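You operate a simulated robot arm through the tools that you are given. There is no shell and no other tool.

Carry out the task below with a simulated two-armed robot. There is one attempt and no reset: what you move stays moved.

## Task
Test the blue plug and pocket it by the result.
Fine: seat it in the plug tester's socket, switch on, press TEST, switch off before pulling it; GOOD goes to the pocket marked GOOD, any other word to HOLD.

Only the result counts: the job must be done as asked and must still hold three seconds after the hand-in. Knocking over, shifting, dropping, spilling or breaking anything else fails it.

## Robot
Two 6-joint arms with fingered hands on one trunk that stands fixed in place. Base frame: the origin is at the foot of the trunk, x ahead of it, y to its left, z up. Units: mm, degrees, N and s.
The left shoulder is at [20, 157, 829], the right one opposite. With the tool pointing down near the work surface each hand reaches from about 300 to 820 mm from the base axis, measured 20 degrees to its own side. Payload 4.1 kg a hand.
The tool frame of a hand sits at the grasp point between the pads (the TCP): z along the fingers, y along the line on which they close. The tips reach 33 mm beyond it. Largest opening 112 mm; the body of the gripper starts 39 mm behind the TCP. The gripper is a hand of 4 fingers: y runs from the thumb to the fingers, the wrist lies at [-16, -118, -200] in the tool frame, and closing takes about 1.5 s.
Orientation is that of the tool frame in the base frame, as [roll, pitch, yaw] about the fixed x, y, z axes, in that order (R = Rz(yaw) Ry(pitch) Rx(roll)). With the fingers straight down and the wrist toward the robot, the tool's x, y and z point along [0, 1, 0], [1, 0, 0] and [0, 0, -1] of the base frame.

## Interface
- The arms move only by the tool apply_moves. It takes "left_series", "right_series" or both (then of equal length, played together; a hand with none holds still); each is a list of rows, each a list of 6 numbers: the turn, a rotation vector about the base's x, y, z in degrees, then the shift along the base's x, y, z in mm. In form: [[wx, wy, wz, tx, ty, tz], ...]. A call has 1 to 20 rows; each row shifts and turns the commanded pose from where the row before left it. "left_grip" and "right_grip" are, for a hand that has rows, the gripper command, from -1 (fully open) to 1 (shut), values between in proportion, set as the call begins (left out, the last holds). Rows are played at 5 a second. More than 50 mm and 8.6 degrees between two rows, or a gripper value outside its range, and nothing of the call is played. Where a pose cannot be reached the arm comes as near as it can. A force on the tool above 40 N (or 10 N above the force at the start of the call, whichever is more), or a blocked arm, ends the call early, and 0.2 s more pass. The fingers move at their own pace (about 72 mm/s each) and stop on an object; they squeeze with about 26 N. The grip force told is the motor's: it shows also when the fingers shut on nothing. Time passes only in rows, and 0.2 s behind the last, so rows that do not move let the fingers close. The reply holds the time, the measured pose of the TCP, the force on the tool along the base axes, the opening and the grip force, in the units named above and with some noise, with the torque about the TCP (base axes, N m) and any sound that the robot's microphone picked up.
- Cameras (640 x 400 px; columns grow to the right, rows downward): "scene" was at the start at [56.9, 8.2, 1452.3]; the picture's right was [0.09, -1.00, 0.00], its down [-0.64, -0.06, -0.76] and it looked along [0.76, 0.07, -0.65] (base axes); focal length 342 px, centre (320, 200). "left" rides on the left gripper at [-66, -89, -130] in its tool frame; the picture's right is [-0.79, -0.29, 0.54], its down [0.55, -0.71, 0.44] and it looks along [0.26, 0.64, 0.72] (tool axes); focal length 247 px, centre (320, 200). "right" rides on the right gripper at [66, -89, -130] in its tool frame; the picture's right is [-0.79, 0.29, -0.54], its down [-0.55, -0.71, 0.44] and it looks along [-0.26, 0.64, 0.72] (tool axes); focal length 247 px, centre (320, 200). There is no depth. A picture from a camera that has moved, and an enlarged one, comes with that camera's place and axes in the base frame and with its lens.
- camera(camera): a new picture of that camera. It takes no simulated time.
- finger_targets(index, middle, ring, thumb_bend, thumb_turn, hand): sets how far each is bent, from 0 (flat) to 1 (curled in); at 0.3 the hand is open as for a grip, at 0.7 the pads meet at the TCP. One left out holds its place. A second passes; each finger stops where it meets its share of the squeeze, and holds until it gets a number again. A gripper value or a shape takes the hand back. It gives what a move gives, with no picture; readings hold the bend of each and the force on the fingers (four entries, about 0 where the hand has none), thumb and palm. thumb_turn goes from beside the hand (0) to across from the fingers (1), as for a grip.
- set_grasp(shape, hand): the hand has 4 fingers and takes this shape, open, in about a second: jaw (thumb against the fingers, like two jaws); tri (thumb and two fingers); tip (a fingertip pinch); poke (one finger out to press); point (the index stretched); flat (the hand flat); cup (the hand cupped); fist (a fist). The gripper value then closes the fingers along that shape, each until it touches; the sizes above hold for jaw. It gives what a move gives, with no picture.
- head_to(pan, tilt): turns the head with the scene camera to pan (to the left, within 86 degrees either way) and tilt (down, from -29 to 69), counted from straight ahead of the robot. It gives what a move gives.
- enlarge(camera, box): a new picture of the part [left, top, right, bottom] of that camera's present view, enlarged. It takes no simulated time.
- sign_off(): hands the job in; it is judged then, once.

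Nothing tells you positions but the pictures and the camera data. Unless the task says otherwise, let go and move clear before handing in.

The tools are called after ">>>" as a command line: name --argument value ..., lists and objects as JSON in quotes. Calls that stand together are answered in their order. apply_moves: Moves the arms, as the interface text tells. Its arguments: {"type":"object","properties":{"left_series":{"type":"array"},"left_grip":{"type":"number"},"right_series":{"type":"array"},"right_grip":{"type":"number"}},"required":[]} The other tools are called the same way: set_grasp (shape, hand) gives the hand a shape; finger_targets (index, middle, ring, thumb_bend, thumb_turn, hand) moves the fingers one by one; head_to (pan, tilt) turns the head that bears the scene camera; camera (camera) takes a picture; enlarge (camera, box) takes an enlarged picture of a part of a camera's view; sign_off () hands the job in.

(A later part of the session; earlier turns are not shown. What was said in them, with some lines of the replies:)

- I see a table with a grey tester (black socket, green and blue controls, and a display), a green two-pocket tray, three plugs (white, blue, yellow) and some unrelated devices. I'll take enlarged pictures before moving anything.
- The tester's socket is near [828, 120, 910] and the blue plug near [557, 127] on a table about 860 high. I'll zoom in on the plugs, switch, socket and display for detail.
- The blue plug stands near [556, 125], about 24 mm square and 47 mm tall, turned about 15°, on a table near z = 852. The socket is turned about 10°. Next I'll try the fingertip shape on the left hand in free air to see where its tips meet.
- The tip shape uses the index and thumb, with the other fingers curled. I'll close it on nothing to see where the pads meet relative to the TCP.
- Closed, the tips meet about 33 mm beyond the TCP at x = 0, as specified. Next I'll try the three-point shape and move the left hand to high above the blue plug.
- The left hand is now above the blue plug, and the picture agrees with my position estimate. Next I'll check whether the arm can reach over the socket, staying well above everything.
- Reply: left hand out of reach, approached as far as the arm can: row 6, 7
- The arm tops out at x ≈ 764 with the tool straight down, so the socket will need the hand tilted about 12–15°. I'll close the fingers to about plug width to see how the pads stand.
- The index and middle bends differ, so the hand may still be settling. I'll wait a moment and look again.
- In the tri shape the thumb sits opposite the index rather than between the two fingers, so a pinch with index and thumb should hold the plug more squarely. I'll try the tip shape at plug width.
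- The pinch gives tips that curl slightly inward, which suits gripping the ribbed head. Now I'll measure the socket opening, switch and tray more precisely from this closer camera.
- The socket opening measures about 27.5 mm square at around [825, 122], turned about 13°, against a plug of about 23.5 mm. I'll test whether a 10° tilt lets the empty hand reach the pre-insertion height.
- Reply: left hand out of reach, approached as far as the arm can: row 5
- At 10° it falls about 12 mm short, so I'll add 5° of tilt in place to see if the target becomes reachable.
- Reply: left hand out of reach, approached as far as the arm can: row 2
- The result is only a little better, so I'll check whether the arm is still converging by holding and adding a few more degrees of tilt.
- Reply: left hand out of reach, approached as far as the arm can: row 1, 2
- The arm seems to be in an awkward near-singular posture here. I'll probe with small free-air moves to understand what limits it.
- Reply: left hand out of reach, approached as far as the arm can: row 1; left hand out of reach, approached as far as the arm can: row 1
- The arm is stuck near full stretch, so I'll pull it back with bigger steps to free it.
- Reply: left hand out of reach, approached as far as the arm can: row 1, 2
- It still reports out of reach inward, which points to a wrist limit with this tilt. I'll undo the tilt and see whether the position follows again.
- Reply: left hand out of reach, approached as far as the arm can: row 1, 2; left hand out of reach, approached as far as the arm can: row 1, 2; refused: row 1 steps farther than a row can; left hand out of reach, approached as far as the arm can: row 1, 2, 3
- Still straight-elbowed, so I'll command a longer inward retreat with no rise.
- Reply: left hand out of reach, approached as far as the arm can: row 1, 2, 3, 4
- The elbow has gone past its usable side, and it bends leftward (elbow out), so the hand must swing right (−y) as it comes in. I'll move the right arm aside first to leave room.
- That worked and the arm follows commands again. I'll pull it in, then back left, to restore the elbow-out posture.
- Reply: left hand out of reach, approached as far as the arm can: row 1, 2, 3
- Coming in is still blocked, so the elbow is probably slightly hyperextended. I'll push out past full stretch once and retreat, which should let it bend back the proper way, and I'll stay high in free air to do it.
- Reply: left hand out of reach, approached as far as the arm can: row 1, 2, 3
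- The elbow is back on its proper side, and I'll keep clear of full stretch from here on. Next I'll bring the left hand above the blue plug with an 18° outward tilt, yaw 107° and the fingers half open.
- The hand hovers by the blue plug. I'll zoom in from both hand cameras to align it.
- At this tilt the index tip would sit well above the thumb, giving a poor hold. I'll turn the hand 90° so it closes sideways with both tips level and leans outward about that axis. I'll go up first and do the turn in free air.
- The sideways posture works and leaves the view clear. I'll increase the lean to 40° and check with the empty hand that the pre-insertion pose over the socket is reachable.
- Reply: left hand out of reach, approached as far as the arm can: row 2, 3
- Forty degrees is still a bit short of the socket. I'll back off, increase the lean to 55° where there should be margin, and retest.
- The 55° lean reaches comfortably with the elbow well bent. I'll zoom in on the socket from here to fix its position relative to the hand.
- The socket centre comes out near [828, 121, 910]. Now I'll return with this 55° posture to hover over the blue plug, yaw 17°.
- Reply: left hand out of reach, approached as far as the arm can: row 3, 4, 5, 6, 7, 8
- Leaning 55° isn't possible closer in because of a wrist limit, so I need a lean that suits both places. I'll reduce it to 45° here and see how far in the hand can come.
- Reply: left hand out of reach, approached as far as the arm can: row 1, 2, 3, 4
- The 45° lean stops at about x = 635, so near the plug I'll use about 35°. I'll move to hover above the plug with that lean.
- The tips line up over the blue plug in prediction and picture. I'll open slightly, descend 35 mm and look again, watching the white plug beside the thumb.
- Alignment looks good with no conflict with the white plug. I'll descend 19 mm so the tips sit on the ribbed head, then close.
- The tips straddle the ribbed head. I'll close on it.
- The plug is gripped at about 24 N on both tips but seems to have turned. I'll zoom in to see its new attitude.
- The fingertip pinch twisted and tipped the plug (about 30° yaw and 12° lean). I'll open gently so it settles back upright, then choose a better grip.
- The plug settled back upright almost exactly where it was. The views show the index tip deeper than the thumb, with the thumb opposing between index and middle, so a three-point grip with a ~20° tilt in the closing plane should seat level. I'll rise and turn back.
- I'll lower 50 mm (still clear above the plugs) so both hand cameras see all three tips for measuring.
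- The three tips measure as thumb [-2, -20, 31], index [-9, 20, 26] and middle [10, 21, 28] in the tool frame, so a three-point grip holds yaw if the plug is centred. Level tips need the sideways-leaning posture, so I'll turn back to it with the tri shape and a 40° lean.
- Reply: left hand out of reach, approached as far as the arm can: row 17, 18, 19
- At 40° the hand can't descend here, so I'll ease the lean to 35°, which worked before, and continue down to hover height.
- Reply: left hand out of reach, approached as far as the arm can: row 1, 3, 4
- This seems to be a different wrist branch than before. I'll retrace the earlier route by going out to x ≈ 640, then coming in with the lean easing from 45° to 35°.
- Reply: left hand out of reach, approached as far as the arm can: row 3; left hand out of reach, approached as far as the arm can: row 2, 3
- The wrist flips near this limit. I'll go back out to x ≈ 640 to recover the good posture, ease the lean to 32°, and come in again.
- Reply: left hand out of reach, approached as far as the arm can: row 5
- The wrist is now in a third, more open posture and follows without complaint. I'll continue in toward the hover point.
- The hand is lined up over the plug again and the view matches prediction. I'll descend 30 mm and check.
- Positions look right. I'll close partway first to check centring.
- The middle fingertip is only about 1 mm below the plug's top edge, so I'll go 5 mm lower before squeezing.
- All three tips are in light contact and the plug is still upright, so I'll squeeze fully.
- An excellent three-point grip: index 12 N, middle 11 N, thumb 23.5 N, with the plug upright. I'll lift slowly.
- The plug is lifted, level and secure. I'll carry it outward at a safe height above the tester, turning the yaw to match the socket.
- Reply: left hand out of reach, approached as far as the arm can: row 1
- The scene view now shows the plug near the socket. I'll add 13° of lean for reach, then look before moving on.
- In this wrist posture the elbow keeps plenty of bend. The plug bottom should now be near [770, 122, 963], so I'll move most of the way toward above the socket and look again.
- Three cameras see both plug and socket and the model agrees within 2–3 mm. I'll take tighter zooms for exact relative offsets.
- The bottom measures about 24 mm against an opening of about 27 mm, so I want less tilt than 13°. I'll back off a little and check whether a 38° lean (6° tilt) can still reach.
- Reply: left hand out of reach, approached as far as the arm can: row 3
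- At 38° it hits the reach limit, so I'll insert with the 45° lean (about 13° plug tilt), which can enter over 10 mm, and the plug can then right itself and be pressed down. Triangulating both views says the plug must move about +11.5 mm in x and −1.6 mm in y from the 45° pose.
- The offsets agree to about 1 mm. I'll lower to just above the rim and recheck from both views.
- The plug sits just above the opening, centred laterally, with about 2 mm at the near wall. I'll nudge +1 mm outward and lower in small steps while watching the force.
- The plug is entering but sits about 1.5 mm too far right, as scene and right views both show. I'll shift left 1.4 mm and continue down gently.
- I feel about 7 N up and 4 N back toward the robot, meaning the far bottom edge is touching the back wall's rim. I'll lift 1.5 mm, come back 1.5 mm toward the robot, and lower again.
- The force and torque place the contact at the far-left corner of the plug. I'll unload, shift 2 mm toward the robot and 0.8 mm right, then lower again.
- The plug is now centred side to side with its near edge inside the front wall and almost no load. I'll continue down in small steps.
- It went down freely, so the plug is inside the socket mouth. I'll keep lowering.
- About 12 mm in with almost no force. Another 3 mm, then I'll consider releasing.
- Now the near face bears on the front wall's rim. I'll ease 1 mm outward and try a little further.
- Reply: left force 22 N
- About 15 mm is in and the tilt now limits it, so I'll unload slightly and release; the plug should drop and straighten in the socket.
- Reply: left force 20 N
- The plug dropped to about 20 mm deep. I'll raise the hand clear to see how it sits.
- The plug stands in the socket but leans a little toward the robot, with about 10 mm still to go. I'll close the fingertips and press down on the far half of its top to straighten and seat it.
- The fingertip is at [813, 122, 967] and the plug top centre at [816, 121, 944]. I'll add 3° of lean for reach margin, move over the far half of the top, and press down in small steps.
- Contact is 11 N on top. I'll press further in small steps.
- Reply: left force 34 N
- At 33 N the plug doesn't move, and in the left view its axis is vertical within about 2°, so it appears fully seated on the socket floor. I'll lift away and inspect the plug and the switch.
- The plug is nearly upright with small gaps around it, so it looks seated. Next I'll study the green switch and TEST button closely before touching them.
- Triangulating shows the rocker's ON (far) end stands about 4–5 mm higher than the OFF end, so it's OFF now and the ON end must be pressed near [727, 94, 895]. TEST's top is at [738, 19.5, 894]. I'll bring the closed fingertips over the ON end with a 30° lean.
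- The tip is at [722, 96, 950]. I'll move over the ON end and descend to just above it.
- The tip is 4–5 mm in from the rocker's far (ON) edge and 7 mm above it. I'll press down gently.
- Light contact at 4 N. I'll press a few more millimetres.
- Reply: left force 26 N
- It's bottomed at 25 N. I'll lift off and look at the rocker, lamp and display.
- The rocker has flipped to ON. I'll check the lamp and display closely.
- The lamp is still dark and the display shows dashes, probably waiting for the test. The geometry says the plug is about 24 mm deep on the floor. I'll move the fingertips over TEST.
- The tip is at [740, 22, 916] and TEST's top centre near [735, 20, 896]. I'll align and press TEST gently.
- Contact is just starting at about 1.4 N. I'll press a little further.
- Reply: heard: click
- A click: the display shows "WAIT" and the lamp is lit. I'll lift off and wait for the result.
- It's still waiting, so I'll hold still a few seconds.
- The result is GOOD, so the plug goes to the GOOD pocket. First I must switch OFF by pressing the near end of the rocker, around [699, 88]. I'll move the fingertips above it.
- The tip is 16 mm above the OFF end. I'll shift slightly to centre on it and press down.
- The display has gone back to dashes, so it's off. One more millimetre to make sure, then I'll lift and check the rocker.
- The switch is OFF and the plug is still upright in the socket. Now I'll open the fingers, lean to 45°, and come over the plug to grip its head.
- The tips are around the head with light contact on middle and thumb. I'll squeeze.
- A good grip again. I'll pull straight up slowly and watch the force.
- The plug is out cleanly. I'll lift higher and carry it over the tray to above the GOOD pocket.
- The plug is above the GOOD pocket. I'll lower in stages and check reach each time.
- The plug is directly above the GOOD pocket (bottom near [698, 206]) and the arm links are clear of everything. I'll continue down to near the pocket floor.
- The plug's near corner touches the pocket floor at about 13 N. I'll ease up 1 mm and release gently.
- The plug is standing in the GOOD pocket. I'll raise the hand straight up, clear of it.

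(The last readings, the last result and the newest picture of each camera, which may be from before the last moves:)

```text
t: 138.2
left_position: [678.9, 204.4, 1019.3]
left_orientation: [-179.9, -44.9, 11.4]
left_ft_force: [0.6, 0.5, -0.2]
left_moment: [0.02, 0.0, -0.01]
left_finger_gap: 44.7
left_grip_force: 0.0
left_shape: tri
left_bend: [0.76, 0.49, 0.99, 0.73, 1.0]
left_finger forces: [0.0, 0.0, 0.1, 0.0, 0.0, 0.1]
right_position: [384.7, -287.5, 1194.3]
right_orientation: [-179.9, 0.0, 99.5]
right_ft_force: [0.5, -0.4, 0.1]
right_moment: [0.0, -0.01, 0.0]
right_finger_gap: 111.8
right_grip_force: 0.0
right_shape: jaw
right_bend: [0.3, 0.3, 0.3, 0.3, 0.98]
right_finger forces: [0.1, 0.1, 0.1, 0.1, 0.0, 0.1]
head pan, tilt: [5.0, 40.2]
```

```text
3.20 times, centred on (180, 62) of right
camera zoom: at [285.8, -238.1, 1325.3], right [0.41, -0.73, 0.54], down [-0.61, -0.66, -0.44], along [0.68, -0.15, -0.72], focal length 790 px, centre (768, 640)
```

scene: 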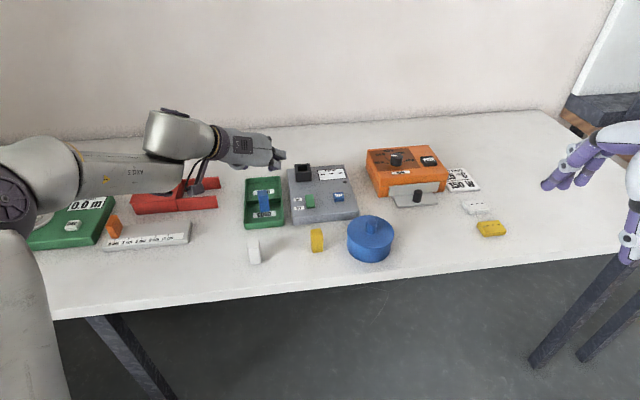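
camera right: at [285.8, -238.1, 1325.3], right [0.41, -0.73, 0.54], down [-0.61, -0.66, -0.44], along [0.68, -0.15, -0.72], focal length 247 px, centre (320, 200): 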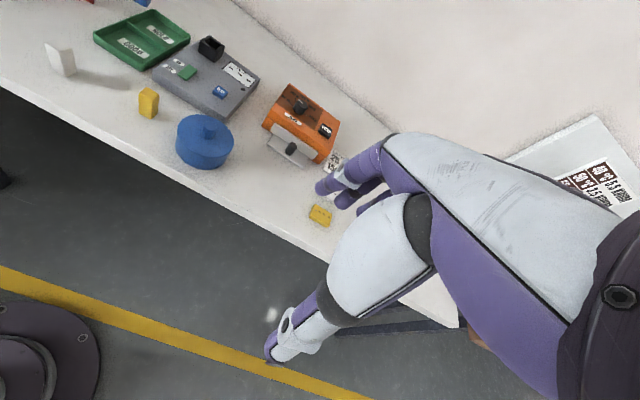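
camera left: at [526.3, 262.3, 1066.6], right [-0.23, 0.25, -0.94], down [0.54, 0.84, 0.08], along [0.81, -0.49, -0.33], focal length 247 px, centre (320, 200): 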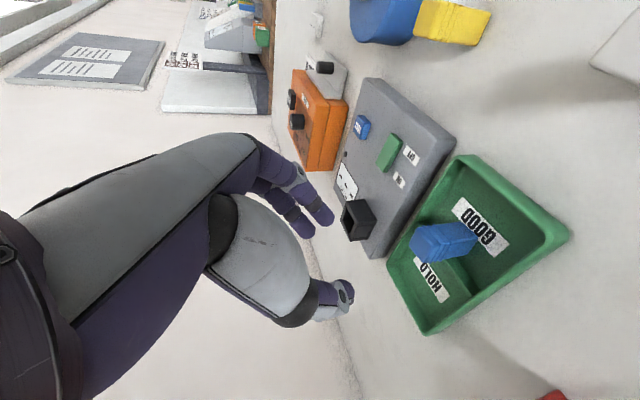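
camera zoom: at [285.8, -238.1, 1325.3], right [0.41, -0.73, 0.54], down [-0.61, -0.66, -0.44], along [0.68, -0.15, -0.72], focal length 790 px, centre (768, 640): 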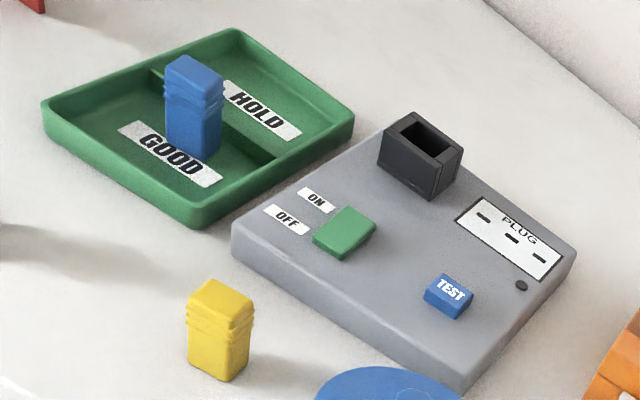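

The plug stands upright in the GOOD pocket and the rest looks undisturbed. I'll look closely to confirm it sits on the pocket floor.

>>> enlarge --camera "scene" --box '[235, 165, 300, 240]'

>>> enlarge --camera "left" --box '[370, 140, 590, 345]'

>>> enlarge --camera "right" --box '[85, 5, 195, 80]'

```text
5.33 times, centred on (268, 202) of scene
camera zoom: at [57.0, 8.2, 1452.3], right [0.09, -1.0, 0.0], down [-0.64, -0.06, -0.76], along [0.76, 0.07, -0.65], focal length 1827 px, centre (600, 187)
```

zoom: 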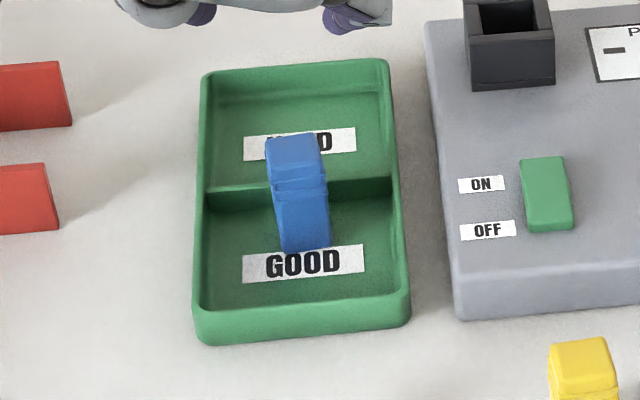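

```text
1.95 times, centred on (480, 242) of left
camera zoom: at [526.3, 262.3, 1066.6], right [-0.23, 0.25, -0.94], down [0.54, 0.84, 0.08], along [0.81, -0.49, -0.33], focal length 482 px, centre (8, 117)
```

zoom: 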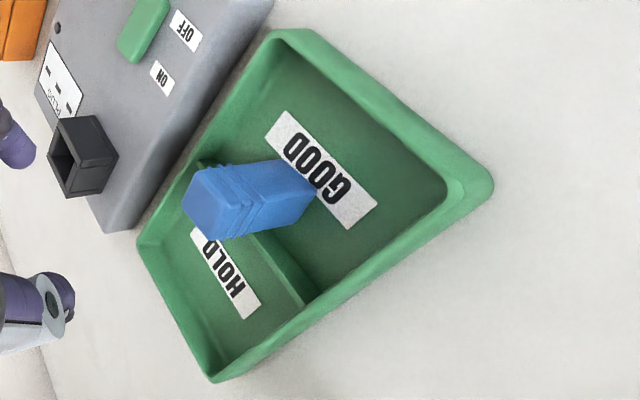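

```text
5.33 times, centred on (140, 42) of right
camera zoom: at [285.8, -238.1, 1325.3], right [0.41, -0.73, 0.54], down [-0.61, -0.66, -0.44], along [0.68, -0.15, -0.72], focal length 1317 px, centre (1280, 1040)
```

zoom: 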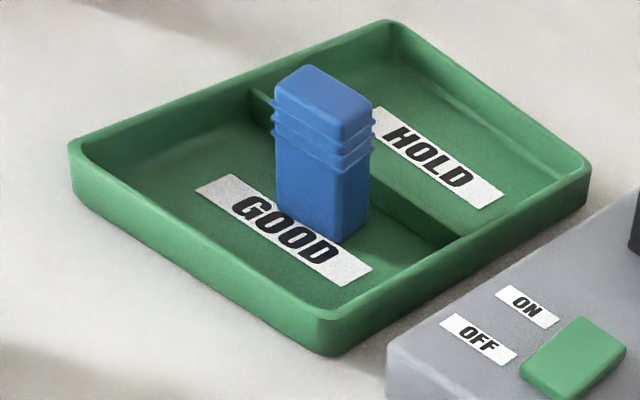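

The plug stands upright on the floor of the GOOD pocket. I'll back the left hand away to a clear spot, then take a final look.

>>> apply_moves --left_series '[[0, 0, 0, 0, 0, 30], [-1.49, 7.35, 0, 0, 0, 20], [-1.49, 7.35, 0, -20, 0, 10], [0, 0, 0, -30, 0, 10], [0, 0, 0, -30, 0, 10], [0, 0, 0, 0, 0, 0], [0, 0, 0, 0, 0, 0]]'

>>> camera --camera "scene"

>>> enlarge --camera "scene" --box '[225, 150, 385, 270]'

```text
t: 139.8
left_position: [599.1, 204.5, 1098.4]
left_orientation: [-179.9, -29.8, 11.4]
left_ft_force: [-0.6, -0.6, 0.6]
left_moment: [0.0, -0.03, 0.02]
left_finger_gap: 44.5
left_grip_force: 0.0
left_shape: tri
left_bend: [0.76, 0.49, 0.99, 0.73, 1.0]
left_finger forces: [0.0, 0.0, 0.0, 0.0, 0.0, 0.0]
right_position: [383.9, -288.6, 1195.4]
right_orientation: [180.0, 0.0, 99.5]
right_ft_force: [0.2, 0.0, -1.3]
right_moment: [0.02, 0.0, -0.01]
right_finger_gap: 111.6
right_grip_force: 0.0
right_shape: jaw
right_bend: [0.3, 0.3, 0.3, 0.3, 0.98]
right_finger forces: [0.1, 0.0, 0.0, 0.0, 0.0, 0.1]
head pan, tilt: [5.0, 40.2]
```

```text
taken
```

scene: 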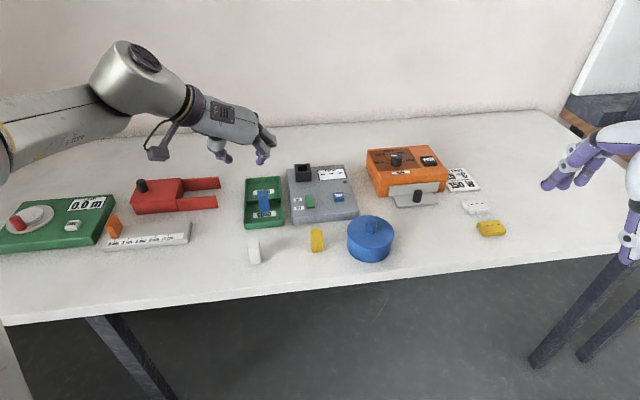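

```text
3.33 times, centred on (305, 210) of scene
camera zoom: at [57.0, 8.2, 1452.3], right [0.09, -1.0, 0.0], down [-0.64, -0.06, -0.76], along [0.76, 0.07, -0.65], focal length 1142 px, centre (370, 167)
```

zoom: 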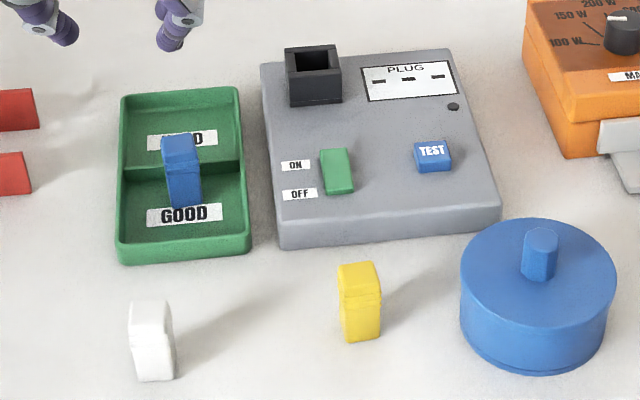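

The blue plug tested GOOD and is standing in the GOOD pocket. The tester is switched OFF, everything else is where it started, and both hands are clear, so I'm handing in.

>>> sign_off

```text
The job is handed in.
```

The blue plug tested GOOD and is standing upright in the GOOD pocket. I seated it in the socket, switched on, pressed TEST and waited for the word. I switched off before pulling the plug out.

- **First grip:** my first attempt to pick up the plug twisted and tipped it on the table. I opened the hand, it settled back upright in place, and a three-finger grip held.
- **Seating:** the plug went in slightly tilted, then straightened when released. It didn't move under a 33 N push, so I took it as fully seated.
- **End state:** the last pictures show the tester switched off, and the other plugs, tray and devices where they started. The hand is open and clear of the work.

I have handed the job in, but the reply did not say whether it passed.
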